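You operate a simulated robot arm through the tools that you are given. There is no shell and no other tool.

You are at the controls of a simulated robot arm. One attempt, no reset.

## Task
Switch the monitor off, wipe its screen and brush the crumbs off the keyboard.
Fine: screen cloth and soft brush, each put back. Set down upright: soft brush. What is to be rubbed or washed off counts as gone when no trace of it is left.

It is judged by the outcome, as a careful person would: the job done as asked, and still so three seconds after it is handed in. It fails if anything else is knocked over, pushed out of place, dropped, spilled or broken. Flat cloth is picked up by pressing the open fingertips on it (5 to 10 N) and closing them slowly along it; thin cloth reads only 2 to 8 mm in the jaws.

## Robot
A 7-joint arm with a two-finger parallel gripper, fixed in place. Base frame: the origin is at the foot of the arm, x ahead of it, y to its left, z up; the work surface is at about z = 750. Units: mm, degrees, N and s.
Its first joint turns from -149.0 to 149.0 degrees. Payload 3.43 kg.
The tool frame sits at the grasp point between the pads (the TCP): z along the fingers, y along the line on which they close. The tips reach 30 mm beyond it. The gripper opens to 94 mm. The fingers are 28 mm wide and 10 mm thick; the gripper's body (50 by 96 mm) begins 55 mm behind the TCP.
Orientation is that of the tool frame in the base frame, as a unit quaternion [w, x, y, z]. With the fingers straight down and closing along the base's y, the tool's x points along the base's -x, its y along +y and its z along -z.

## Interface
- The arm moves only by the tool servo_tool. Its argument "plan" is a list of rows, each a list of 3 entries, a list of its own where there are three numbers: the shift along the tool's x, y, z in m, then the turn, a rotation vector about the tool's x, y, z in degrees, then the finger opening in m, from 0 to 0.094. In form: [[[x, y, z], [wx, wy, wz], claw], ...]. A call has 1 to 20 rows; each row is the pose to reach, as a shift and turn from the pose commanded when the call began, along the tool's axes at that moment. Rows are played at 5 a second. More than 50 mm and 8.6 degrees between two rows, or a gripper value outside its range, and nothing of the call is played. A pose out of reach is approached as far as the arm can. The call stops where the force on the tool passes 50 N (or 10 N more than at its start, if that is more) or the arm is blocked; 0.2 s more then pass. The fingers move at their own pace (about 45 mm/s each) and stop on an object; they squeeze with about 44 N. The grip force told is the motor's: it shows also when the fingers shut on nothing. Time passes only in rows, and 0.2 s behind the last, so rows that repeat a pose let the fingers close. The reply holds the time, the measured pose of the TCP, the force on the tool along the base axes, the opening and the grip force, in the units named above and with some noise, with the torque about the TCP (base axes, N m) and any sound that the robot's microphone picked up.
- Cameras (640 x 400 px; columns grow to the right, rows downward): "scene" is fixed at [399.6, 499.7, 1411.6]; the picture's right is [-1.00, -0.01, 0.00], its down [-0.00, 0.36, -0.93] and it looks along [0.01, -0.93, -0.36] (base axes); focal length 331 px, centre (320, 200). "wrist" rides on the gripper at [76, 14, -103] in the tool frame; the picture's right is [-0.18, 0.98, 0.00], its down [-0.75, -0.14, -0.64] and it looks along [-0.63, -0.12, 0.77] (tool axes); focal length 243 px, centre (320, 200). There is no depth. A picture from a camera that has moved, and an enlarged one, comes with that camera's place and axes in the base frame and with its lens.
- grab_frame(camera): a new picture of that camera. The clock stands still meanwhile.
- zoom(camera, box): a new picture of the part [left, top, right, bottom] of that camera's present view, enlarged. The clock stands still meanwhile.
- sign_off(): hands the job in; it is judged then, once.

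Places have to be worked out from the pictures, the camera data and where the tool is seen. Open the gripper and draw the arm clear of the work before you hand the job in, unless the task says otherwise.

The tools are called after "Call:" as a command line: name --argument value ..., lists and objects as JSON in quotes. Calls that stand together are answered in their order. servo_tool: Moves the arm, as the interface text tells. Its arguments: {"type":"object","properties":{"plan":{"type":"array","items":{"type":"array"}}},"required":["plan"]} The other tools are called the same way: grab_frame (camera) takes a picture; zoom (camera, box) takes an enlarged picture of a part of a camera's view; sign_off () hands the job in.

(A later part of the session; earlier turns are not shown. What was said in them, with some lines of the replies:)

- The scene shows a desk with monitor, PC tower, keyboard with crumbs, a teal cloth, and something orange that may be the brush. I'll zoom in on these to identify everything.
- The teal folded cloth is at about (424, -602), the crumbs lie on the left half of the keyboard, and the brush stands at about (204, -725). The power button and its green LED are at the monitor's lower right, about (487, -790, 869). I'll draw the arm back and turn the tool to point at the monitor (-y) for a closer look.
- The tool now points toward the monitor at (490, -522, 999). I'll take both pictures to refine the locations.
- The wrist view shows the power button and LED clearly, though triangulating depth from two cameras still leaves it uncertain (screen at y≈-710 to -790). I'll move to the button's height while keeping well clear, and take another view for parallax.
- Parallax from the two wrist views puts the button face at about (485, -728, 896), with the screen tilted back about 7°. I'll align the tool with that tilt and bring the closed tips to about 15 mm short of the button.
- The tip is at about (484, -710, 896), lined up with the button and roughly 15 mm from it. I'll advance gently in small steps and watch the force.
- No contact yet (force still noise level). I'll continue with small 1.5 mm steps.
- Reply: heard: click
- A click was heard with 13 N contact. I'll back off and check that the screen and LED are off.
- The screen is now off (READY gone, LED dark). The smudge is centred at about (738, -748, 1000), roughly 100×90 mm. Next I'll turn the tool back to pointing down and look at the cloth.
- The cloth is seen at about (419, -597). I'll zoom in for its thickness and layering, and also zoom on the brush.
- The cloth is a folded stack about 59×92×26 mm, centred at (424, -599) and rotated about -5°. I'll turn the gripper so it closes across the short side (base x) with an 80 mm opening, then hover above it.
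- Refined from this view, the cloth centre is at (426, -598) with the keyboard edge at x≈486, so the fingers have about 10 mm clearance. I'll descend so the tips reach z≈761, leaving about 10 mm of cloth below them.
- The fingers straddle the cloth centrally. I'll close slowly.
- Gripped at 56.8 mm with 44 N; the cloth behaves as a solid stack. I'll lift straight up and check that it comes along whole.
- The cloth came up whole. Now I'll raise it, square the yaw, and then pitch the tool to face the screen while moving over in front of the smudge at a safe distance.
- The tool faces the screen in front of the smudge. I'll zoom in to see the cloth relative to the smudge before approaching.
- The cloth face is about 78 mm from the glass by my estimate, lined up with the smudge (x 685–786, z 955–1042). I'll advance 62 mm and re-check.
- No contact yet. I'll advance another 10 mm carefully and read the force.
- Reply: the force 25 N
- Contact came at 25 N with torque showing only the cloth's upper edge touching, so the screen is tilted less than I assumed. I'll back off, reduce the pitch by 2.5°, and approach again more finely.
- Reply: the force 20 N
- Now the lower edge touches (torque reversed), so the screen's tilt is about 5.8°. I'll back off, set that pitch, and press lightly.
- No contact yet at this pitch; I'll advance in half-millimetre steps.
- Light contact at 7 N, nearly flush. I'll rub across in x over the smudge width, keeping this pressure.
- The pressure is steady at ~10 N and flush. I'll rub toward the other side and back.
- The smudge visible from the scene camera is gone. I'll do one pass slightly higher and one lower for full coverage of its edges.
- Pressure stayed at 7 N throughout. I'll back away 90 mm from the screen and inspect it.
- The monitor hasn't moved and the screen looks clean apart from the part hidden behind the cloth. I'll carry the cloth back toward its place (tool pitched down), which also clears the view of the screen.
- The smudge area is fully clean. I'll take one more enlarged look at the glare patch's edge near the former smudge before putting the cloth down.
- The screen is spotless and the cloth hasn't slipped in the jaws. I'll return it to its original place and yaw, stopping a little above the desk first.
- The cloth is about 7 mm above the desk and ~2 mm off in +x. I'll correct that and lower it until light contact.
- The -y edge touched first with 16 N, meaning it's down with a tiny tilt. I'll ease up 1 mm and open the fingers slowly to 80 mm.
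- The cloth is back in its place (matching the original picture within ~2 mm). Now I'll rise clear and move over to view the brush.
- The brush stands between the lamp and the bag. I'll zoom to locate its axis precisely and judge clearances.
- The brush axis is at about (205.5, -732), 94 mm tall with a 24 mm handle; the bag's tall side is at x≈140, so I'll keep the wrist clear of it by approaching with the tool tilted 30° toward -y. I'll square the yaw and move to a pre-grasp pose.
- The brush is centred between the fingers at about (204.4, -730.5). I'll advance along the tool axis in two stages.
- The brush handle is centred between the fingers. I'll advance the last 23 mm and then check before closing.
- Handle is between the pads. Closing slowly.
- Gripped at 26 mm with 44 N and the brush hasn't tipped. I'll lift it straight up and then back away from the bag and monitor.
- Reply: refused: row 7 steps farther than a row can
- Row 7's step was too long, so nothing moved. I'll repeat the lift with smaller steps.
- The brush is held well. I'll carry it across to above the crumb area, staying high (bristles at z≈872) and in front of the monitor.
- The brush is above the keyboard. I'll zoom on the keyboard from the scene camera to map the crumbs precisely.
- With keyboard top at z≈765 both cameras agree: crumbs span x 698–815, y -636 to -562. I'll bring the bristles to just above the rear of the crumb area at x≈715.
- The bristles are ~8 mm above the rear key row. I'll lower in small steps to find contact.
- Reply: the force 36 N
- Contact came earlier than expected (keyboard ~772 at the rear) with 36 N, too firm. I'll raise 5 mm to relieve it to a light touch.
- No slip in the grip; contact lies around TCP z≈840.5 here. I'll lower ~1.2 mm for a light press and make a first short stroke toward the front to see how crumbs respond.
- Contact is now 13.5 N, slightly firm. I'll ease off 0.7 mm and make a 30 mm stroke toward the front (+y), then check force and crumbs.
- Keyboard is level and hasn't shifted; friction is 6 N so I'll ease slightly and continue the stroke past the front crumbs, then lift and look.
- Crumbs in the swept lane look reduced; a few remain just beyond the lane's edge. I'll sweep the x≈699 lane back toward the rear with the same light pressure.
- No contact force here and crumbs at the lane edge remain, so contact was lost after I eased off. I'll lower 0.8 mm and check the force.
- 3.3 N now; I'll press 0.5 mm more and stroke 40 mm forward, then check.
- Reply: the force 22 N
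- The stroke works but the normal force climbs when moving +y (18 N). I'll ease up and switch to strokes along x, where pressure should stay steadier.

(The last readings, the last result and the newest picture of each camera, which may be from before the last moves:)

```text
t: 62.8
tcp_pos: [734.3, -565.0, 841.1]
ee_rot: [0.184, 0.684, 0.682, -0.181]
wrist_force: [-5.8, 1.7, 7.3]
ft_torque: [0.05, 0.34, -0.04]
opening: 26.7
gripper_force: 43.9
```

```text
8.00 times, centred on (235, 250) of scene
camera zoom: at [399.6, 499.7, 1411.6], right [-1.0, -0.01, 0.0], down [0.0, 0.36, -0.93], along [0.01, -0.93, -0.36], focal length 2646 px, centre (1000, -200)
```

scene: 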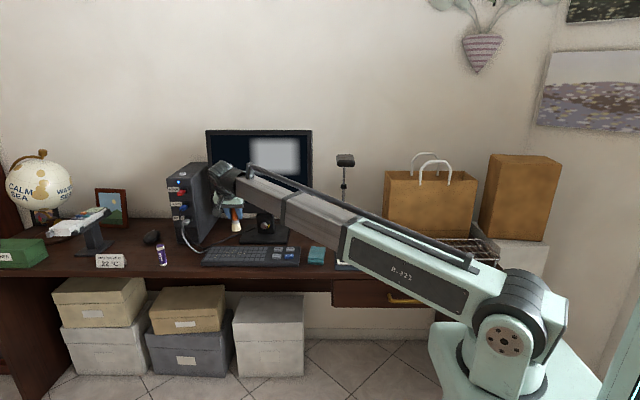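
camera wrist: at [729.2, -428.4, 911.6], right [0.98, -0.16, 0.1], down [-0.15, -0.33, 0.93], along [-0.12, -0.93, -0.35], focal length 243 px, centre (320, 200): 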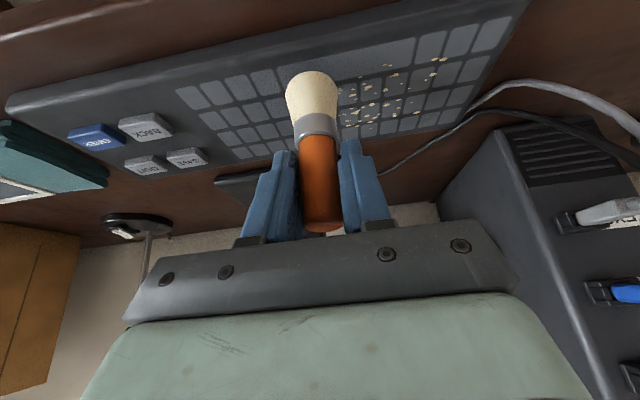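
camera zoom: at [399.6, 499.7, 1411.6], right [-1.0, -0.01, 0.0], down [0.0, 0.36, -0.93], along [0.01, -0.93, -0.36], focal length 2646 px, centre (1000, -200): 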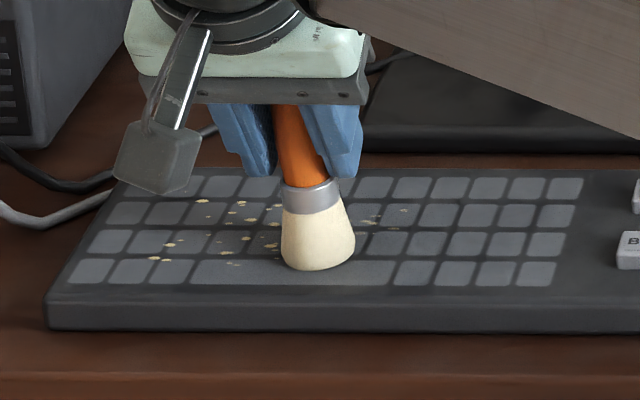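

Pressure is steady at ~7 N sideways, and the swept crumbs are fading (they need more than one pass). I'll continue this front lane toward x≈812 and watch the reach.

Call:
servo_tool --plan '[[[0, 0.014, 0], [0, 0, 0], 0.015], [[0, 0.028, 0], [0, 0, 0], 0.015], [[0, 0.042, 0], [0, 0, 0], 0.015], [[0, 0.056, 0], [0, 0, 0], 0.015], [[0, 0.07, 0], [0, 0, 0], 0.015], [[0, 0.08, 0], [0, 0, 0], 0.015]]'

Call:
zoom --camera "scene" --box '[195, 225, 275, 275]'

```text
t: 64.2
tcp_pos: [815.2, -566.0, 840.5]
ee_rot: [0.184, 0.684, 0.682, -0.182]
wrist_force: [-1.1, 0.3, -0.2]
ft_torque: [-0.01, 0.02, -0.01]
opening: 26.5
gripper_force: 43.7
```

```text
8.00 times, centred on (235, 250) of scene
camera zoom: at [399.6, 499.7, 1411.6], right [-1.0, -0.01, 0.0], down [0.0, 0.36, -0.93], along [0.01, -0.93, -0.36], focal length 2646 px, centre (1000, -200)
```

zoom: 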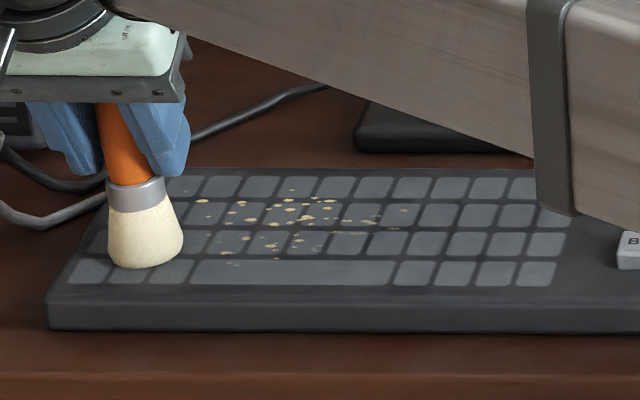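

Reach is fine out to x=815, though contact was lost at the end. I'll press 0.6 mm deeper and sweep back along the same lane.

Call:
servo_tool --plan '[[[0.0003, 0, 0.0005], [0, 0, 0], 0.015], [[0.0003, -0.015, 0.0005], [0, 0, 0], 0.015], [[0.0003, -0.03, 0.0005], [0, 0, 0], 0.015], [[0.0003, -0.045, 0.0005], [0, 0, 0], 0.015]]'

Call:
zoom --camera "scene" --box '[195, 225, 275, 275]'

```text
t: 65.2
tcp_pos: [770.6, -566.5, 840.2]
ee_rot: [0.185, 0.684, 0.682, -0.182]
wrist_force: [0.6, 0.2, 1.5]
ft_torque: [0.05, 0.0, -0.01]
opening: 26.2
gripper_force: 44.6
```

```text
8.00 times, centred on (235, 250) of scene
camera zoom: at [399.6, 499.7, 1411.6], right [-1.0, -0.01, 0.0], down [0.0, 0.36, -0.93], along [0.01, -0.93, -0.36], focal length 2646 px, centre (1000, -200)
```

zoom: 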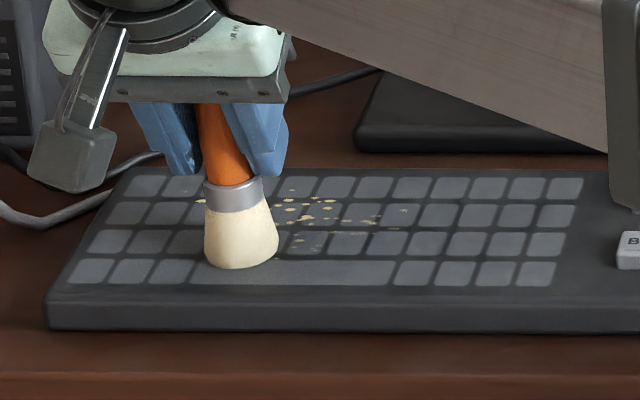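

Contact is light here (1.5 N). I'll check from the wrist camera whether the brush has shifted in the grip.

Call:
grab_frame --camera "wrist"

Call:
zoom --camera "wrist" --box '[240, 40, 400, 140]'

```text
taken
camera wrist: at [783.8, -449.2, 891.2], right [0.98, -0.16, 0.1], down [-0.15, -0.33, 0.93], along [-0.12, -0.93, -0.35], focal length 243 px, centre (320, 200)
```

wrist: 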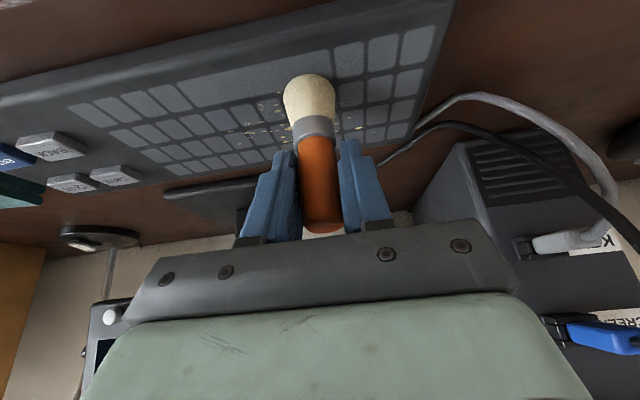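

```text
4.00 times, centred on (320, 90) of wrist
camera zoom: at [783.8, -449.2, 891.2], right [0.98, -0.16, 0.1], down [-0.15, -0.33, 0.93], along [-0.12, -0.93, -0.35], focal length 970 px, centre (320, 640)
```

zoom: 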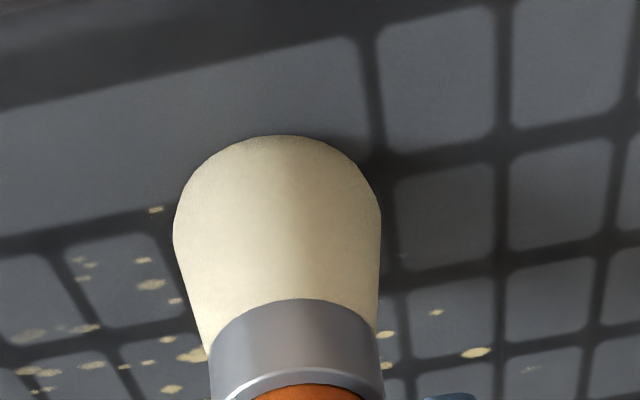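

The brush slipped up about 2 mm in the grip but is still upright; the front-left crumbs are gone. I'll lower a further 0.8 mm to regain contact and sweep on toward x≈700.

Call:
servo_tool --plan '[[[0.0004, 0, 0.0007], [0, 0, 0], 0.015], [[0.0004, -0.014, 0.0007], [0, 0, 0], 0.015], [[0.0004, -0.028, 0.0007], [0, 0, 0], 0.015]]'

```text
t: 66.0
tcp_pos: [742.0, -566.3, 840.3]
ee_rot: [0.184, 0.685, 0.681, -0.182]
wrist_force: [3.4, 0.3, 6.1]
ft_torque: [0.07, -0.17, 0.02]
opening: 26.3
gripper_force: 44.1
```

6 N contact. I'll continue to x≈700, shift to the next lane (y≈-590), and sweep out to x≈812.

Call:
servo_tool --plan '[[[0, -0.014, 0], [0, 0, 0], 0.015], [[0, -0.028, 0], [0, 0, 0], 0.015], [[0, -0.044, 0], [0, 0, 0], 0.015], [[-0.0104, -0.044, 0.006], [0, 0, 0], 0.015], [[-0.0208, -0.044, 0.012], [0, 0, 0], 0.015], [[-0.0208, -0.03, 0.012], [0, 0, 0], 0.015], [[-0.0208, -0.016, 0.012], [0, 0, 0], 0.015], [[-0.0208, 0.0, 0.012], [0, 0, 0], 0.015], [[-0.0208, 0.014, 0.012], [0, 0, 0], 0.015]]'

Call:
zoom --camera "scene" --box '[195, 225, 275, 275]'

```text
t: 68.0
tcp_pos: [756.2, -591.1, 839.6]
ee_rot: [0.184, 0.684, 0.682, -0.183]
wrist_force: [-2.8, -1.4, 3.6]
ft_torque: [-0.03, 0.13, -0.01]
opening: 26.7
gripper_force: 43.8
```

```text
8.00 times, centred on (235, 250) of scene
camera zoom: at [399.6, 499.7, 1411.6], right [-1.0, -0.01, 0.0], down [0.0, 0.36, -0.93], along [0.01, -0.93, -0.36], focal length 2646 px, centre (1000, -200)
```

zoom: 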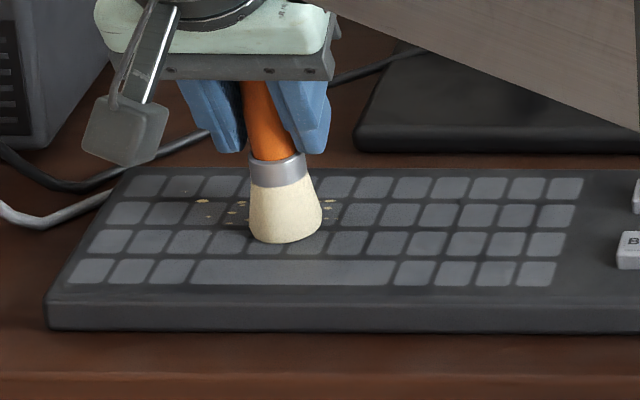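

Most crumbs in the swept lanes are gone. I'll press 0.3 mm deeper, finish this lane to x≈814, shift to y≈-612 and sweep back.

Call:
servo_tool --plan '[[[0.00015, 0.014, 0.00026], [0, 0, 0], 0.015], [[0.00015, 0.028, 0.00026], [0, 0, 0], 0.015], [[0.00015, 0.042, 0.00026], [0, 0, 0], 0.015], [[0.00015, 0.058, 0.00026], [0, 0, 0], 0.015], [[-0.0094, 0.058, 0.0058], [0, 0, 0], 0.015], [[-0.019, 0.058, 0.0113], [0, 0, 0], 0.015]]'

Call:
zoom --camera "scene" --box '[195, 225, 275, 275]'

```text
t: 69.4
tcp_pos: [812.6, -612.8, 838.3]
ee_rot: [0.184, 0.685, 0.681, -0.182]
wrist_force: [0.6, 0.8, -1.0]
ft_torque: [-0.01, 0.02, 0.01]
opening: 26.4
gripper_force: 44.0
```

```text
8.00 times, centred on (235, 250) of scene
camera zoom: at [399.6, 499.7, 1411.6], right [-1.0, -0.01, 0.0], down [0.0, 0.36, -0.93], along [0.01, -0.93, -0.36], focal length 2646 px, centre (1000, -200)
```

zoom: 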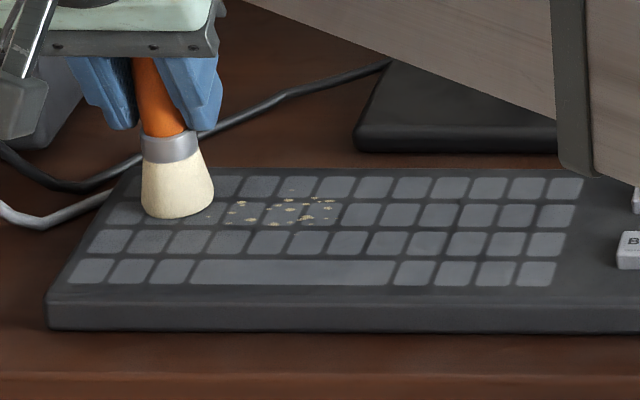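

Reach holds at (813, -613) but there's no contact at this corner. I'll lower in half-millimetre steps.

Call:
servo_tool --plan '[[[0.0003, 0, 0.0004], [0, 0, 0], 0.015], [[0.0005, 0, 0.0009], [0, 0, 0], 0.015], [[0.0005, 0, 0.0009], [0, 0, 0], 0.015]]'

```text
t: 70.2
tcp_pos: [812.9, -612.3, 838.5]
ee_rot: [0.185, 0.684, 0.681, -0.182]
wrist_force: [-0.9, -0.6, 9.1]
ft_torque: [-0.1, -0.07, -0.03]
opening: 26.4
gripper_force: 44.3
```

9 N contact. I'll sweep back toward x≈700 along y≈-612, raising slightly along the way to keep the pressure even.

Call:
servo_tool --plan '[[[-0.0001, -0.014, -0.0001], [0, 0, 0], 0.015], [[-0.0002, -0.028, -0.0003], [0, 0, 0], 0.015], [[-0.0003, -0.042, -0.0004], [0, 0, 0], 0.015], [[-0.0003, -0.056, -0.0006], [0, 0, 0], 0.015]]'

Call:
zoom --camera "scene" --box '[195, 225, 275, 275]'

```text
t: 71.2
tcp_pos: [757.7, -611.8, 840.0]
ee_rot: [0.184, 0.685, 0.681, -0.182]
wrist_force: [2.7, 1.4, 6.9]
ft_torque: [-0.02, -0.17, -0.01]
opening: 26.5
gripper_force: 43.8
```

```text
8.00 times, centred on (235, 250) of scene
camera zoom: at [399.6, 499.7, 1411.6], right [-1.0, -0.01, 0.0], down [0.0, 0.36, -0.93], along [0.01, -0.93, -0.36], focal length 2646 px, centre (1000, -200)
```

zoom: 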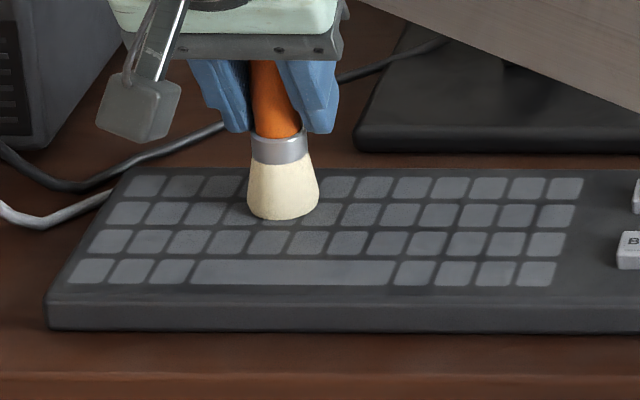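

Steady 7 N and nearly everything visible is gone. I'll continue to x≈700, then shift to the rear lane (y≈-634) and sweep back outward.

Call:
servo_tool --plan '[[[0, -0.014, 0], [0, 0, 0], 0.015], [[0, -0.028, 0], [0, 0, 0], 0.015], [[0, -0.042, 0], [0, 0, 0], 0.015], [[0, -0.06, 0], [0, 0, 0], 0.015], [[-0.0095, -0.06, 0.0055], [0, 0, 0], 0.015], [[-0.019, -0.06, 0.011], [0, 0, 0], 0.015], [[-0.019, -0.045, 0.011], [0, 0, 0], 0.015], [[-0.019, -0.03, 0.011], [0, 0, 0], 0.015], [[-0.019, -0.015, 0.011], [0, 0, 0], 0.015], [[-0.019, 0.0, 0.011], [0, 0, 0], 0.015]]'

Call:
zoom --camera "scene" --box '[195, 225, 275, 275]'

```text
t: 73.4
tcp_pos: [757.9, -633.7, 839.3]
ee_rot: [0.185, 0.684, 0.682, -0.182]
wrist_force: [0.4, 0.6, -0.9]
ft_torque: [-0.01, -0.03, 0.0]
opening: 26.4
gripper_force: 43.7
```

```text
8.00 times, centred on (235, 250) of scene
camera zoom: at [399.6, 499.7, 1411.6], right [-1.0, -0.01, 0.0], down [0.0, 0.36, -0.93], along [0.01, -0.93, -0.36], focal length 2646 px, centre (1000, -200)
```

zoom: 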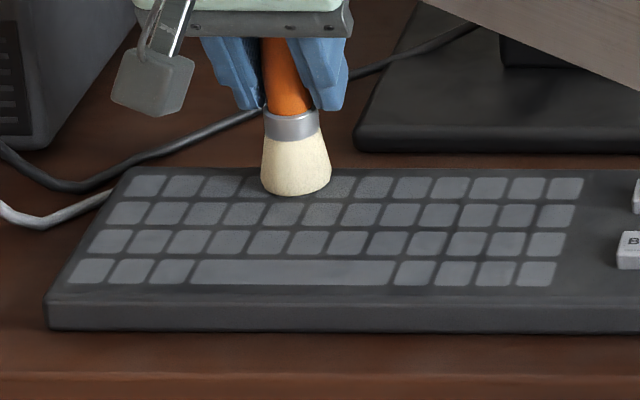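

Contact was lost at the rear lane. I'll lower until I have contact again, then sweep this lane.

Call:
servo_tool --plan '[[[0.0003, 0, 0.0004], [0, 0, 0], 0.015], [[0.0005, 0, 0.0009], [0, 0, 0], 0.015], [[0.0005, 0, 0.0009], [0, 0, 0], 0.015]]'

```text
t: 74.2
tcp_pos: [758.4, -633.7, 838.8]
ee_rot: [0.184, 0.685, 0.681, -0.182]
wrist_force: [1.9, 0.1, 3.3]
ft_torque: [-0.01, -0.04, 0.08]
opening: 26.4
gripper_force: 44.1
```

3.3 N now. I'll add 0.5 mm and sweep the rear lane to x≈700 and then out to x≈812, lowering gradually at the far end.

Call:
servo_tool --plan '[[[0.0002, -0.014, 0.0004], [0, 0, 0], 0.015], [[0.0002, -0.028, 0.0004], [0, 0, 0], 0.015], [[0.0002, -0.042, 0.0004], [0, 0, 0], 0.015], [[0.0002, -0.058, 0.0004], [0, 0, 0], 0.015], [[0.0002, -0.042, 0.0004], [0, 0, 0], 0.015], [[0.0002, -0.028, 0.0004], [0, 0, 0], 0.015], [[0.0002, -0.014, 0.0004], [0, 0, 0], 0.015], [[0.0002, 0.0, 0.0004], [0, 0, 0], 0.015], [[0.0003, 0.014, 0.0006], [0, 0, 0], 0.015], [[0.0004, 0.028, 0.0007], [0, 0, 0], 0.015]]'

Call:
zoom --camera "scene" --box '[195, 225, 275, 275]'

```text
t: 76.4
tcp_pos: [784.5, -634.6, 837.4]
ee_rot: [0.183, 0.685, 0.681, -0.183]
wrist_force: [-5.8, -1.6, 8.6]
ft_torque: [-0.09, 0.31, -0.04]
opening: 26.6
gripper_force: 43.7
```

```text
8.00 times, centred on (235, 250) of scene
camera zoom: at [399.6, 499.7, 1411.6], right [-1.0, -0.01, 0.0], down [0.0, 0.36, -0.93], along [0.01, -0.93, -0.36], focal length 2646 px, centre (1000, -200)
```

zoom: 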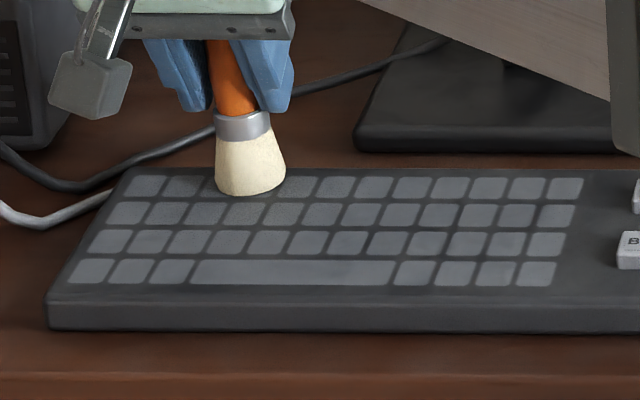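

8.6 N contact. I'll finish the rear lane out to x≈815 and return a little in front of it (y≈-622), then lift and inspect closely.

Call:
servo_tool --plan '[[[0.0001, 0.014, 0.0002], [0, 0, 0], 0.015], [[0.0002, 0.028, 0.0004], [0, 0, 0], 0.015], [[0.0003, 0.034, 0.0005], [0, 0, 0], 0.015], [[0.0105, 0.034, -0.0055], [0, 0, 0], 0.015], [[0.0104, 0.018, -0.0057], [0, 0, 0], 0.015], [[0.0103, 0.002, -0.0058], [0, 0, 0], 0.015], [[0.0101, -0.014, -0.0061], [0, 0, 0], 0.015]]'

Call:
zoom --camera "scene" --box '[195, 225, 275, 275]'

```text
t: 78.0
tcp_pos: [771.7, -621.2, 837.3]
ee_rot: [0.184, 0.685, 0.682, -0.181]
wrist_force: [1.3, 1.2, 2.1]
ft_torque: [0.04, -0.15, 0.04]
opening: 25.7
gripper_force: 44.1
```

```text
8.00 times, centred on (235, 250) of scene
camera zoom: at [399.6, 499.7, 1411.6], right [-1.0, -0.01, 0.0], down [0.0, 0.36, -0.93], along [0.01, -0.93, -0.36], focal length 2646 px, centre (1000, -200)
```

zoom: 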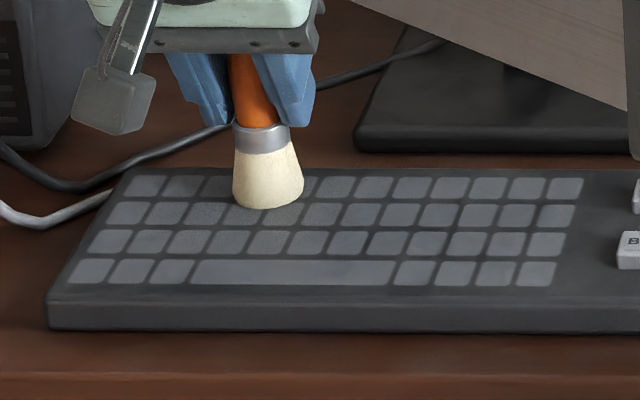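

No crumbs are visible outside the brush's shadow. I'll lift up and back to inspect the whole keyboard.

Call:
servo_tool --plan '[[[-0.01, 0, -0.0173], [0, 0, 0], 0.015], [[-0.025, 0, -0.0433], [0, 0, 0], 0.015], [[-0.045, 0, -0.0779], [0, 0, 0], 0.015], [[-0.065, 0, -0.1126], [0, 0, 0], 0.015]]'

Call:
zoom --camera "scene" --box '[195, 230, 259, 270]'

Call:
zoom --camera "wrist" --box '[160, 0, 480, 200]'

Call:
grab_frame --camera "wrist"

```text
t: 79.0
tcp_pos: [771.1, -623.4, 967.1]
ee_rot: [0.183, 0.685, 0.682, -0.182]
wrist_force: [0.0, 0.0, 0.3]
ft_torque: [0.01, -0.01, -0.01]
opening: 26.1
gripper_force: 43.5
```

```text
10.00 times, centred on (227, 250) of scene
camera zoom: at [399.6, 499.7, 1411.6], right [-1.0, -0.01, 0.0], down [0.0, 0.36, -0.93], along [0.01, -0.93, -0.36], focal length 3307 px, centre (1250, -300)
```

zoom: 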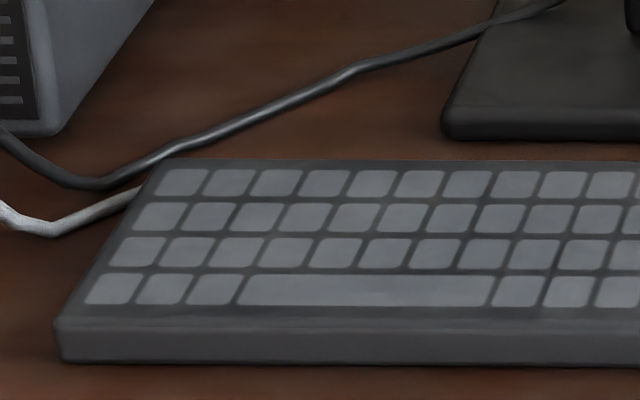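

```text
2.00 times, centred on (320, 100) of wrist
camera zoom: at [785.2, -505.8, 1018.4], right [0.98, -0.16, 0.1], down [-0.15, -0.33, 0.93], along [-0.12, -0.93, -0.35], focal length 485 px, centre (320, 400)
```

zoom: 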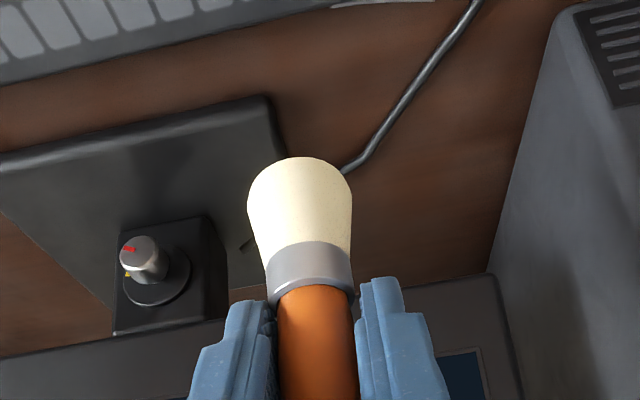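

```text
taken
camera wrist: at [785.2, -505.8, 1018.4], right [0.98, -0.16, 0.1], down [-0.15, -0.33, 0.93], along [-0.12, -0.93, -0.35], focal length 243 px, centre (320, 200)
```

wrist: 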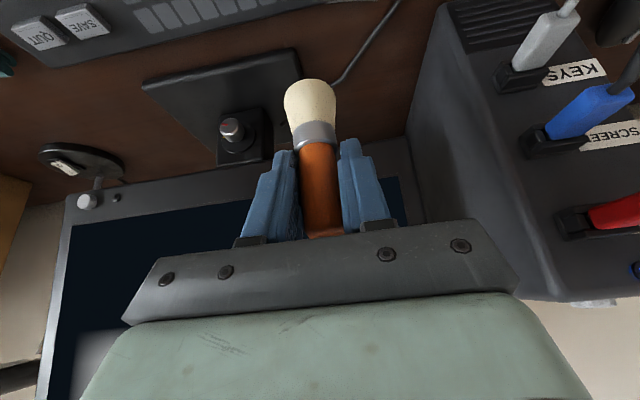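

The keyboard looks clean. I'll zoom in more on both halves of the former crumb area to be sure no trace is left.

Call:
zoom --camera "scene" --box '[205, 240, 237, 260]'

Call:
zoom --camera "scene" --box '[230, 240, 262, 260]'

Call:
zoom --camera "scene" --box '[195, 225, 275, 275]'

```text
16.00 times, centred on (221, 250) of scene
camera zoom: at [399.6, 499.7, 1411.6], right [-1.0, -0.01, 0.0], down [0.0, 0.36, -0.93], along [0.01, -0.93, -0.36], focal length 5292 px, centre (1904, -600)
```

zoom: 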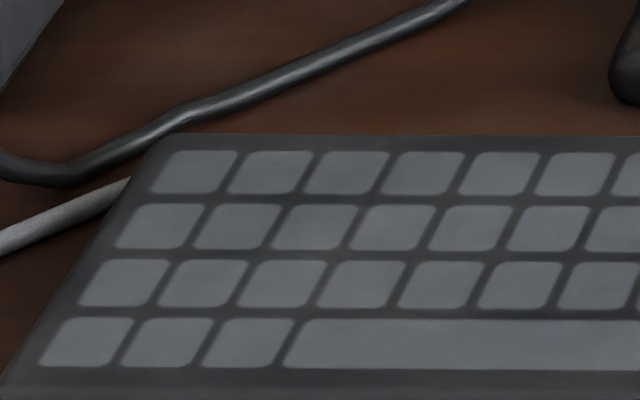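

```text
16.00 times, centred on (246, 250) of scene
camera zoom: at [399.6, 499.7, 1411.6], right [-1.0, -0.01, 0.0], down [0.0, 0.36, -0.93], along [0.01, -0.93, -0.36], focal length 5292 px, centre (1504, -600)
```

zoom: 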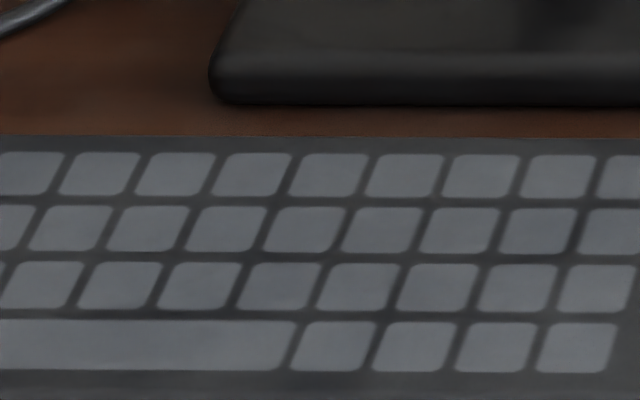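

```text
8.00 times, centred on (235, 250) of scene
camera zoom: at [399.6, 499.7, 1411.6], right [-1.0, -0.01, 0.0], down [0.0, 0.36, -0.93], along [0.01, -0.93, -0.36], focal length 2646 px, centre (1000, -200)
```

zoom: 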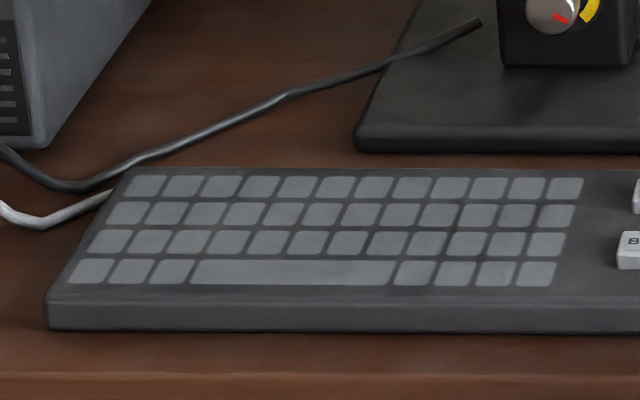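

The scene view shows a spotless, unmoved keyboard. On the way back I'll pause where the wrist camera can also see the keys for a second look.

Call:
servo_tool --plan '[[[0.036, -0.01, -0.0065], [0, 0, 0], 0.015], [[0.072, -0.02, -0.013], [0, 0, 0], 0.015], [[0.1077, -0.031, -0.0195], [0, 0, 0], 0.015]]'

Call:
zoom --camera "wrist" --box '[160, 0, 480, 200]'

Call:
grab_frame --camera "wrist"

```text
t: 79.8
tcp_pos: [739.5, -519.1, 931.1]
ee_rot: [0.185, 0.684, 0.682, -0.181]
wrist_force: [0.2, 0.6, -0.2]
ft_torque: [-0.01, 0.0, 0.01]
opening: 26.0
gripper_force: 44.3
```

```text
2.00 times, centred on (320, 100) of wrist
camera zoom: at [754.6, -402.0, 980.7], right [0.98, -0.16, 0.1], down [-0.15, -0.33, 0.93], along [-0.12, -0.93, -0.35], focal length 485 px, centre (320, 400)
```

zoom: 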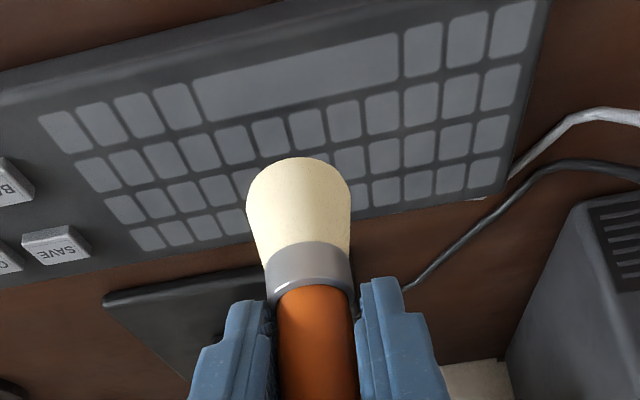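

```text
taken
camera wrist: at [754.6, -402.0, 980.7], right [0.98, -0.16, 0.1], down [-0.15, -0.33, 0.93], along [-0.12, -0.93, -0.35], focal length 243 px, centre (320, 200)
```

wrist: 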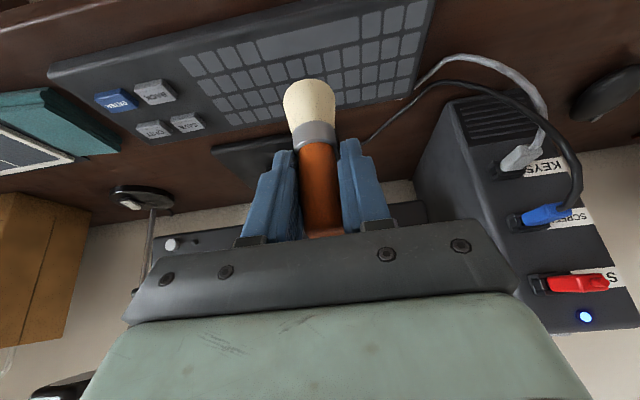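

Both cameras confirm the keyboard is clean. I'll carry the brush back along the same route toward its spot.

Call:
servo_tool --plan '[[[-0.0078, -0.045, 0.003], [0, 0, 0], 0.015], [[-0.0156, -0.09, 0.006], [0, 0, 0], 0.015], [[-0.0234, -0.135, 0.009], [0, 0, 0], 0.015], [[-0.0312, -0.18, 0.0121], [0, 0, 0], 0.015], [[-0.039, -0.225, 0.0152], [0, 0, 0], 0.015], [[-0.0468, -0.27, 0.0182], [0, 0, 0], 0.015], [[-0.0546, -0.315, 0.0213], [0, 0, 0], 0.015], [[-0.0624, -0.36, 0.0243], [0, 0, 0], 0.015], [[-0.0702, -0.405, 0.0273], [0, 0, 0], 0.015], [[-0.078, -0.45, 0.0304], [0, 0, 0], 0.015], [[-0.0858, -0.4945, 0.0334], [0, 0, 0], 0.015]]'

Call:
grab_frame --camera "wrist"

Call:
zoom --camera "scene" --box '[320, 170, 416, 230]'

```text
t: 82.2
tcp_pos: [244.1, -609.2, 942.7]
ee_rot: [0.183, 0.684, 0.682, -0.182]
wrist_force: [-0.9, 0.2, -0.8]
ft_torque: [-0.01, 0.0, -0.02]
opening: 26.0
gripper_force: 44.1
```

```text
taken
camera wrist: at [259.4, -491.9, 993.1], right [0.98, -0.16, 0.1], down [-0.15, -0.33, 0.93], along [-0.12, -0.93, -0.35], focal length 243 px, centre (320, 200)
```

wrist: 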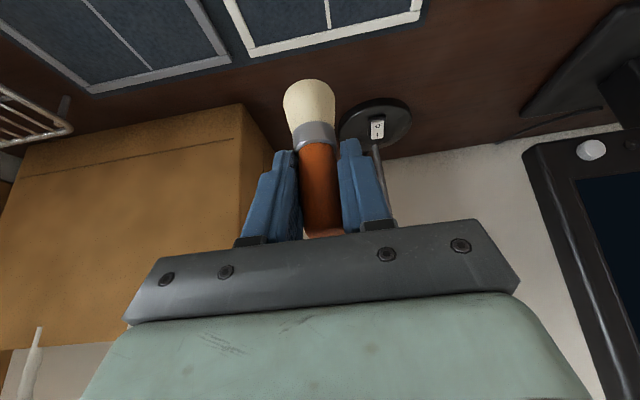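

```text
6.67 times, centred on (368, 200) of scene
camera zoom: at [399.6, 499.7, 1411.6], right [-1.0, -0.01, 0.0], down [0.0, 0.36, -0.93], along [0.01, -0.93, -0.36], focal length 2205 px, centre (0, 200)
```

zoom: 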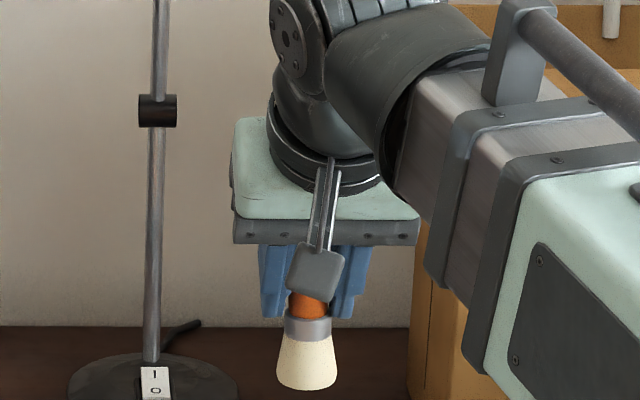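

The brush is still well held (base about 66 mm below the TCP, leaning ~2°). I'll move over its original spot at height while correcting the lean, then check the alignment.

Call:
servo_tool --plan '[[[-0.01, -0.02, 0.008], [0, 0.5, 0], 0.015], [[-0.04, -0.0394, 0.031], [0, 1, 0], 0.015], [[-0.07, -0.0394, 0.055], [0, 1.5, 0], 0.015], [[-0.0966, -0.0394, 0.0762], [0, 2, 0], 0.015], [[-0.0966, -0.0394, 0.0762], [0, 2, 0], 0.015]]'

Call:
zoom --camera "scene" --box '[330, 190, 410, 240]'

Call:
grab_frame --camera "wrist"

```text
t: 83.4
tcp_pos: [205.7, -731.1, 924.2]
ee_rot: [0.171, 0.688, 0.685, -0.169]
wrist_force: [0.2, 0.0, -0.7]
ft_torque: [-0.05, 0.0, -0.03]
opening: 25.7
gripper_force: 43.9
```

```text
8.00 times, centred on (370, 215) of scene
camera zoom: at [399.6, 499.7, 1411.6], right [-1.0, -0.01, 0.0], down [0.0, 0.36, -0.93], along [0.01, -0.93, -0.36], focal length 2646 px, centre (-80, 80)
```

zoom: 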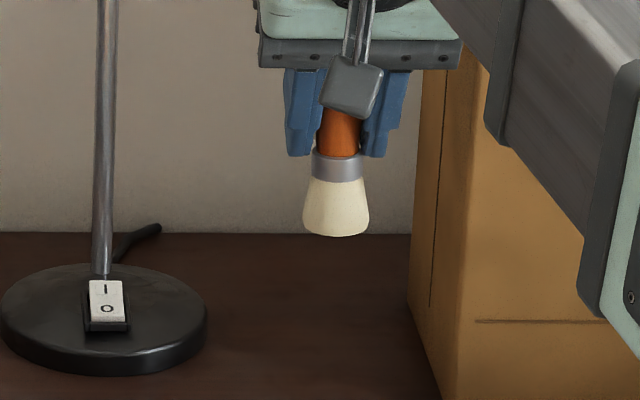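

```text
taken
camera wrist: at [220.0, -616.0, 978.6], right [0.98, -0.17, 0.09], down [-0.15, -0.36, 0.92], along [-0.12, -0.92, -0.38], focal length 243 px, centre (320, 200)
```

wrist: 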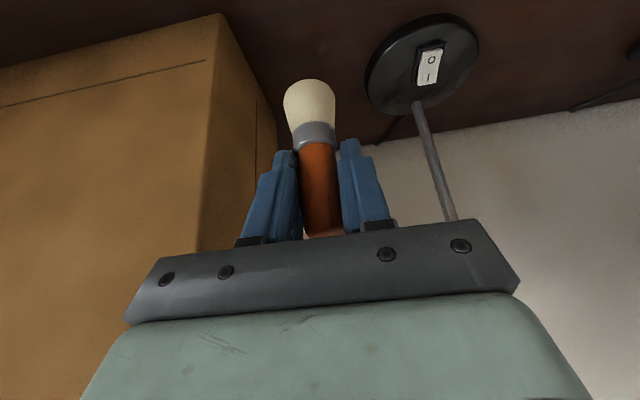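

The brush base is over its original spot at z≈857 (about 67 mm below the TCP). I'll lower it straight down to just above the desk.

Call:
servo_tool --plan '[[[0.0117, 0.001, 0.0221], [0, 0, 0], 0.015], [[0.0234, 0.001, 0.0443], [0, 0, 0], 0.015], [[0.035, 0.001, 0.0664], [0, 0, 0], 0.015], [[0.0425, 0.001, 0.0805], [0, 0, 0], 0.015], [[0.0458, 0.001, 0.0867], [0, 0, 0], 0.015], [[0.0458, 0.001, 0.0867], [0, 0, 0], 0.015]]'

Call:
zoom --camera "scene" --box '[330, 200, 410, 250]'

Call:
grab_frame --camera "wrist"

```text
t: 84.8
tcp_pos: [207.1, -729.9, 825.2]
ee_rot: [0.172, 0.687, 0.685, -0.17]
wrist_force: [-0.9, -0.5, -0.9]
ft_torque: [0.03, 0.02, -0.05]
opening: 25.8
gripper_force: 44.1
```

```text
8.00 times, centred on (370, 225) of scene
camera zoom: at [399.6, 499.7, 1411.6], right [-1.0, -0.01, 0.0], down [0.0, 0.36, -0.93], along [0.01, -0.93, -0.36], focal length 2646 px, centre (-80, 0)
```

zoom: 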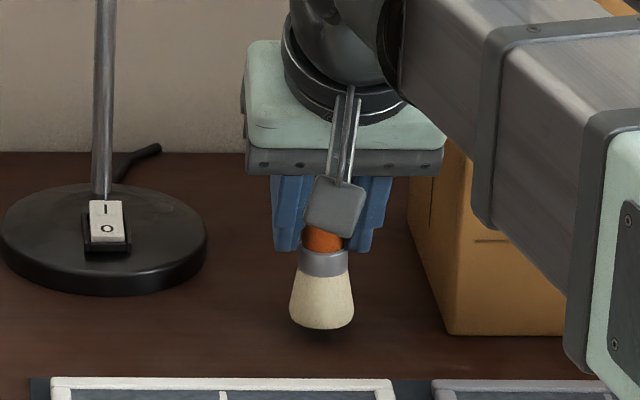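

```text
taken
camera wrist: at [221.9, -615.5, 880.8], right [0.98, -0.17, 0.09], down [-0.15, -0.36, 0.92], along [-0.12, -0.92, -0.38], focal length 243 px, centre (320, 200)
```

wrist: 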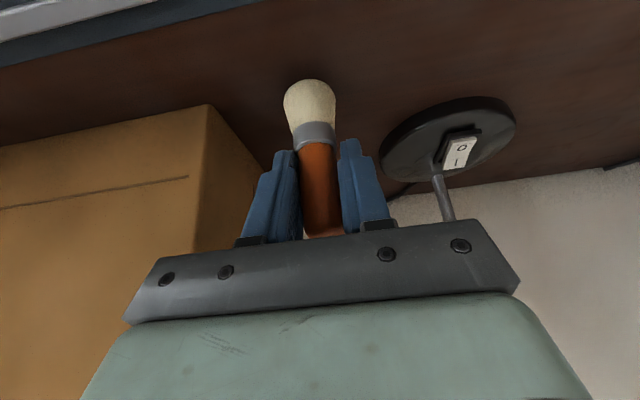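

The brush base is ~9 mm above the desk and within 1 mm of its original spot. I'll lower gently until light contact.

Call:
servo_tool --plan '[[[0.0014, -0.0008, 0.0027], [0, 0, 0], 0.015], [[0.0026, -0.0008, 0.005], [0, 0, 0], 0.015], [[0.0033, -0.0008, 0.0062], [0, 0, 0], 0.015], [[0.0037, -0.0008, 0.0071], [0, 0, 0], 0.015]]'

```text
t: 85.8
tcp_pos: [207.6, -730.1, 818.6]
ee_rot: [0.172, 0.688, 0.684, -0.17]
wrist_force: [0.0, 0.7, -1.3]
ft_torque: [0.0, 0.0, -0.01]
opening: 26.0
gripper_force: 44.1
```

No contact yet; I'll continue in half-millimetre steps.

Call:
servo_tool --plan '[[[0.0002, 0, 0.0004], [0, 0, 0], 0.015], [[0.0005, 0, 0.0009], [0, 0, 0], 0.015], [[0.0007, 0, 0.0013], [0, 0, 0], 0.015]]'

Call:
zoom --camera "scene" --box '[330, 200, 410, 250]'

```text
t: 86.6
tcp_pos: [206.0, -731.6, 817.1]
ee_rot: [0.172, 0.688, 0.684, -0.17]
wrist_force: [-1.1, 1.7, 12.0]
ft_torque: [-0.19, -0.01, -0.02]
opening: 25.8
gripper_force: 44.0
```

```text
8.00 times, centred on (370, 225) of scene
camera zoom: at [399.6, 499.7, 1411.6], right [-1.0, -0.01, 0.0], down [0.0, 0.36, -0.93], along [0.01, -0.93, -0.36], focal length 2646 px, centre (-80, 0)
```

zoom: 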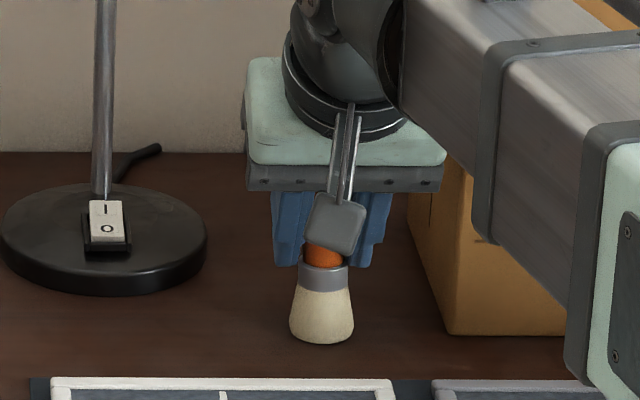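

Contact with 12 N, biased to the -y edge, so I slightly over-corrected the lean. I'll lift 1 mm, take back 1.2° of pitch, and touch down again lightly.

Call:
servo_tool --plan '[[[-0.0006, 0, -0.0011], [0, 0, 0], 0.015], [[-0.0006, 0, -0.0011], [0, -1.2, 0], 0.015], [[-0.0003, 0, -0.0006], [0, -1.2, 0], 0.015], [[-0.0001, 0, -0.0002], [0, -1.2, 0], 0.015], [[-0.0001, 0, -0.0002], [0, -1.2, 0], 0.015]]'

```text
t: 87.8
tcp_pos: [207.4, -730.6, 816.9]
ee_rot: [0.179, 0.686, 0.683, -0.176]
wrist_force: [0.7, 0.7, 3.4]
ft_torque: [0.0, -0.04, 0.0]
opening: 26.1
gripper_force: 44.3
```

Now a flush, light 3.4 N contact with no torque. I'll open the fingers slowly.

Call:
servo_tool --plan '[[[0, 0, 0], [0, 0, 0], 0.024], [[0, 0, 0], [0, 0, 0], 0.027], [[0, 0, 0], [0, 0, 0], 0.03], [[0, 0, 0], [0, 0, 0], 0.036], [[0, 0, 0], [0, 0, 0], 0.046], [[0, 0, 0], [0, 0, 0], 0.056], [[0, 0, 0], [0, 0, 0], 0.056]]'

Call:
grab_frame --camera "wrist"

Call:
zoom --camera "scene" --box '[330, 200, 410, 250]'

```text
t: 89.4
tcp_pos: [206.2, -730.8, 817.6]
ee_rot: [0.18, 0.685, 0.683, -0.178]
wrist_force: [-0.2, 0.6, -0.3]
ft_torque: [-0.03, -0.04, 0.01]
opening: 56.0
gripper_force: 0.2
```

```text
taken
camera wrist: at [220.9, -614.1, 869.3], right [0.98, -0.16, 0.09], down [-0.15, -0.34, 0.93], along [-0.12, -0.92, -0.36], focal length 243 px, centre (320, 200)
```

wrist: 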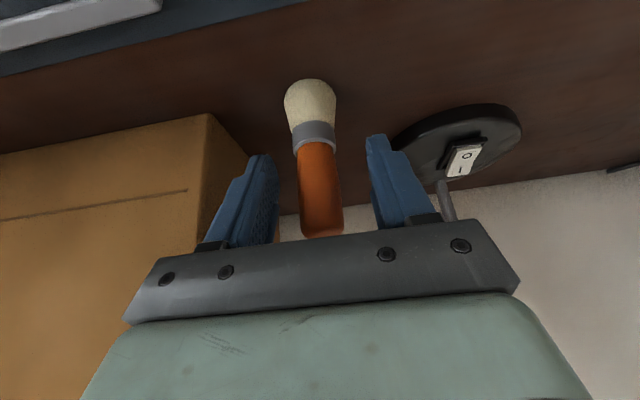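

```text
8.00 times, centred on (370, 225) of scene
camera zoom: at [399.6, 499.7, 1411.6], right [-1.0, -0.01, 0.0], down [0.0, 0.36, -0.93], along [0.01, -0.93, -0.36], focal length 2646 px, centre (-80, 0)
```

zoom: 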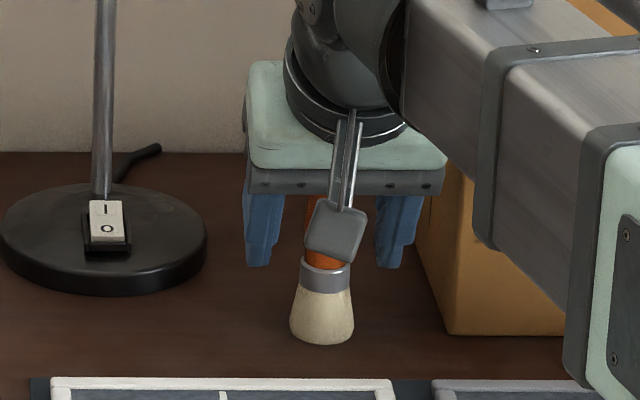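

The brush stands upright within about 1 mm of its original spot. I'll retreat back along the tool axis, then rise clear.

Call:
servo_tool --plan '[[[0, 0, -0.015], [0, 0, 0], 0.056], [[0, 0, -0.04], [0, 0, 0], 0.056], [[0, 0, -0.07], [0, 0, 0], 0.056], [[0, 0, -0.1], [0, 0, 0], 0.056], [[0.0, 0.02, -0.14], [0, 0, 0], 0.056], [[0.0, 0.04, -0.18], [0, 0, 0], 0.056]]'

Call:
grab_frame --camera "wrist"

Call:
grab_frame --camera "scene"

Call:
zoom --camera "scene" --box '[300, 210, 420, 285]'

```text
t: 90.8
tcp_pos: [246.8, -643.9, 975.3]
ee_rot: [0.18, 0.685, 0.683, -0.177]
wrist_force: [-0.3, 0.0, 0.0]
ft_torque: [0.03, 0.01, 0.0]
opening: 56.0
gripper_force: 0.1
```

```text
taken
camera wrist: at [260.6, -527.1, 1027.6], right [0.98, -0.16, 0.09], down [-0.15, -0.34, 0.93], along [-0.12, -0.92, -0.36], focal length 243 px, centre (320, 200)
```

wrist: 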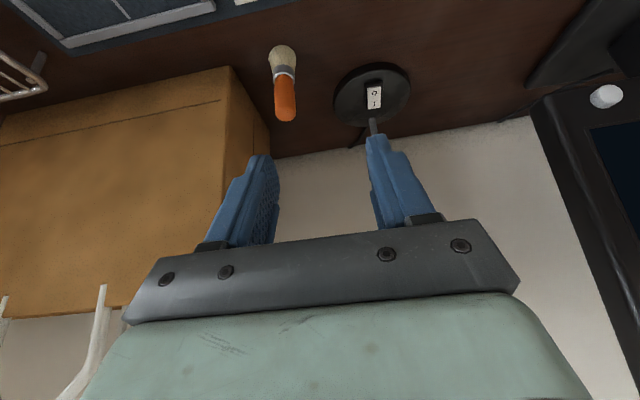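

```text
taken
```

scene: 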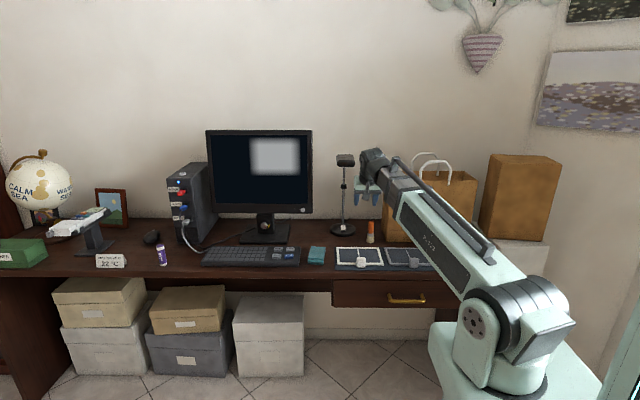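

```text
5.33 times, centred on (360, 248) of scene
camera zoom: at [399.6, 499.7, 1411.6], right [-1.0, -0.01, 0.0], down [0.0, 0.36, -0.93], along [0.01, -0.93, -0.36], focal length 1764 px, centre (107, -53)
```

zoom: 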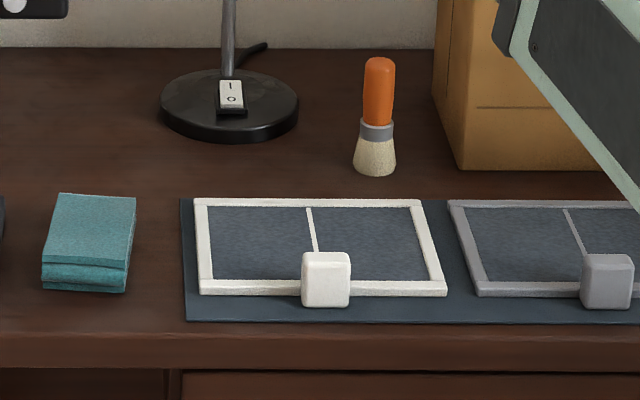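

Everything is in place and the brush stands upright. With the arm free, I'll move to a clear spot facing the monitor for a last look at the whole screen, including under the bright patch.

Call:
servo_tool --plan '[[[0.015, 0.037, -0.017], [0, -6, 0], 0.056], [[0.03, 0.075, -0.034], [0, -12, 0], 0.056], [[0.045, 0.112, -0.051], [0, -18, 0], 0.056], [[0.06, 0.15, -0.0675], [0, -24, 0], 0.056], [[0.075, 0.187, -0.084], [0, -30, 0], 0.056], [[0.09, 0.225, -0.101], [0, -36, 0], 0.056], [[0.105, 0.262, -0.118], [0, -42, 0], 0.056], [[0.12, 0.3, -0.135], [0, -46, 0], 0.056]]'

Call:
grab_frame --camera "wrist"

Call:
zoom --camera "scene" --box '[190, 120, 350, 220]'

```text
t: 92.6
tcp_pos: [548.5, -475.1, 1034.8]
ee_rot: [0.433, 0.562, 0.559, -0.431]
wrist_force: [-0.3, -0.1, -0.1]
ft_torque: [0.01, 0.0, 0.0]
opening: 55.9
gripper_force: 0.1
```

```text
taken
camera wrist: at [562.4, -355.4, 987.5], right [0.98, -0.05, 0.18], down [-0.14, 0.43, 0.89], along [-0.12, -0.9, 0.41], focal length 243 px, centre (320, 200)
```

wrist: 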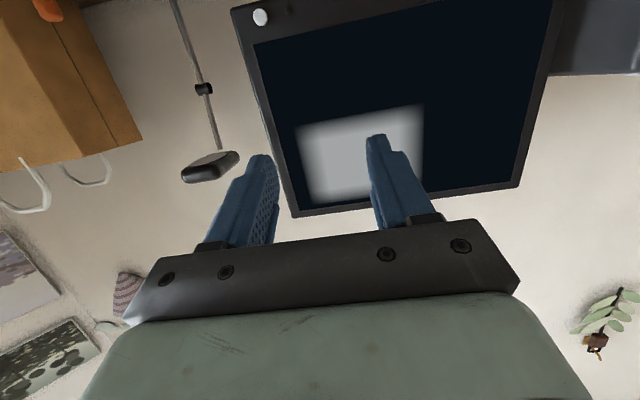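

```text
4.00 times, centred on (270, 170) of scene
camera zoom: at [399.6, 499.7, 1411.6], right [-1.0, -0.01, 0.0], down [0.0, 0.36, -0.93], along [0.01, -0.93, -0.36], focal length 1323 px, centre (520, 320)
```

zoom: 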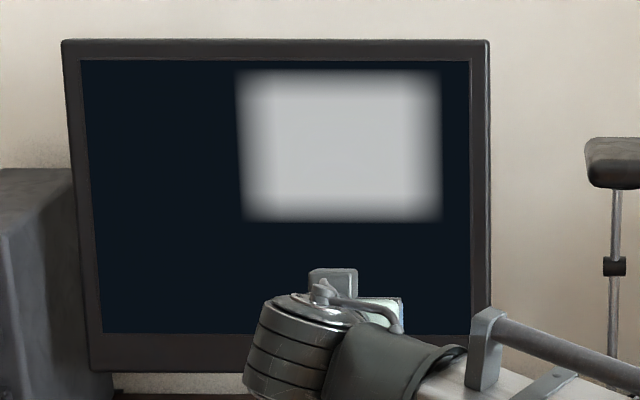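

Call:
zoom --camera "wrist" --box '[280, 70, 440, 170]'

Call:
zoom --camera "wrist" --box '[400, 0, 560, 100]'

Call:
zoom --camera "scene" --box '[250, 225, 346, 285]'

```text
4.00 times, centred on (360, 120) of wrist
camera zoom: at [562.4, -355.4, 987.5], right [0.98, -0.05, 0.18], down [-0.14, 0.43, 0.89], along [-0.12, -0.9, 0.41], focal length 970 px, centre (160, 520)
```

zoom: 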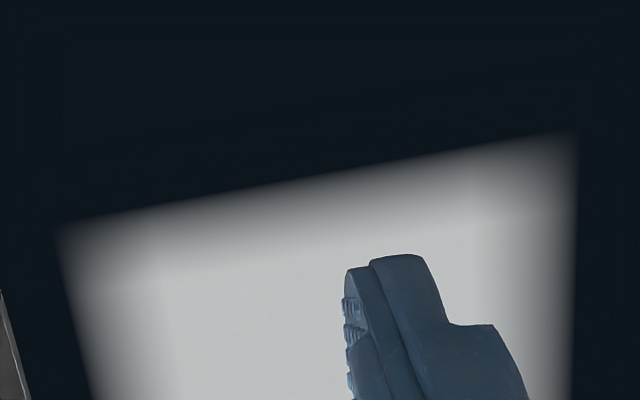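

```text
4.00 times, centred on (480, 50) of wrist
camera zoom: at [562.4, -355.4, 987.5], right [0.98, -0.05, 0.18], down [-0.14, 0.43, 0.89], along [-0.12, -0.9, 0.41], focal length 970 px, centre (-320, 800)
```

zoom: 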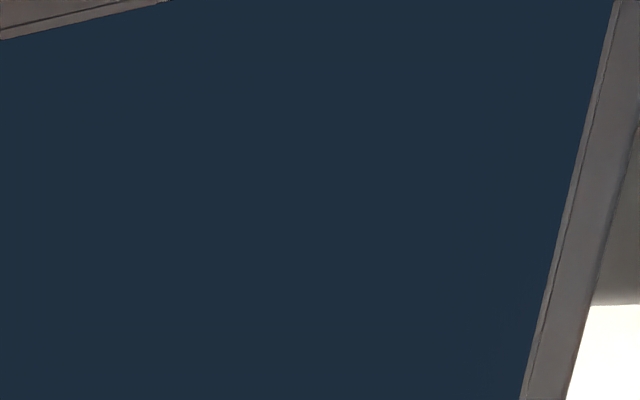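

```text
6.67 times, centred on (298, 255) of scene
camera zoom: at [399.6, 499.7, 1411.6], right [-1.0, -0.01, 0.0], down [0.0, 0.36, -0.93], along [0.01, -0.93, -0.36], focal length 2205 px, centre (467, -167)
```

zoom: 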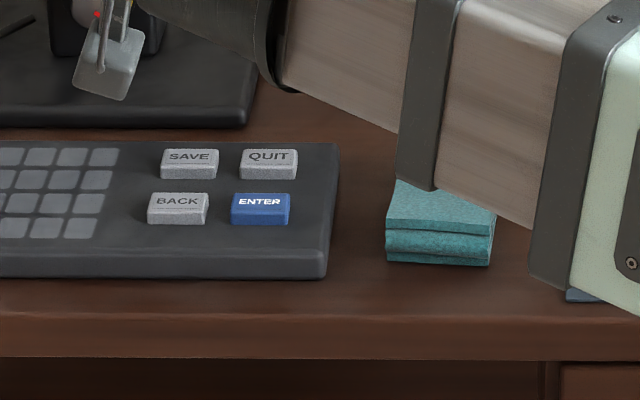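

The screen is clean everywhere, including in the bright patch, and nothing else has moved. I'll open the gripper fully and raise the arm well clear before handing in.

Call:
servo_tool --plan '[[[-0.034, 0, -0.017], [0, 0, 0], 0.07], [[-0.069, 0, -0.034], [0, 0, 0], 0.094], [[-0.103, 0, -0.051], [0, 0, 0], 0.094], [[-0.137, 0, -0.068], [0, 0, 0], 0.094], [[-0.137, 0, -0.068], [0, 0, 0], 0.094]]'

Call:
grab_frame --camera "scene"

```text
t: 93.8
tcp_pos: [547.3, -443.1, 1185.8]
ee_rot: [0.431, 0.563, 0.558, -0.431]
wrist_force: [-0.4, 0.0, 0.9]
ft_torque: [0.02, 0.0, 0.05]
opening: 93.9
gripper_force: 0.0
```

```text
taken
```

scene: 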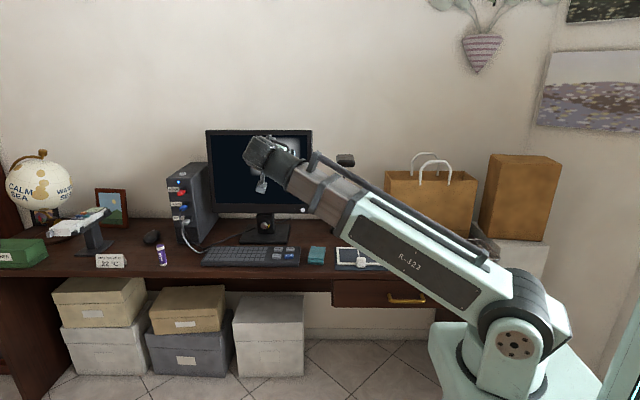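

The monitor is off, the screen and keyboard are clean, and the cloth and upright brush are back in their places. The arm is clear with the gripper open, so I'm handing in the job.

Call:
sign_off

```text
The job is handed in.
```

The monitor is off, its screen is wiped clean and the crumbs are brushed off the keyboard. The last camera views showed no trace of either. I've handed the job in; no verdict came back.

- **Monitor:** one press of the power button. It clicked, the display went dark and the green light went out. The monitor did not move.
- **Screen:** the smudge on the lower left is gone. I checked the whole screen up close, including under the bright patch, and found nothing left.
- **Keyboard:** light strokes over the whole crumb area cleared it, and the keyboard did not move. Finding the surface, I pressed the brush onto the rear keys at about 36 N for a moment. That was harder than intended, but I heard no click and saw no damage.
- **Cloth and brush:** both are back within about 2 mm of where they started, and the brush is standing upright.

Nothing else was knocked over or shifted in the final pictures. The arm is raised clear with the gripper open.
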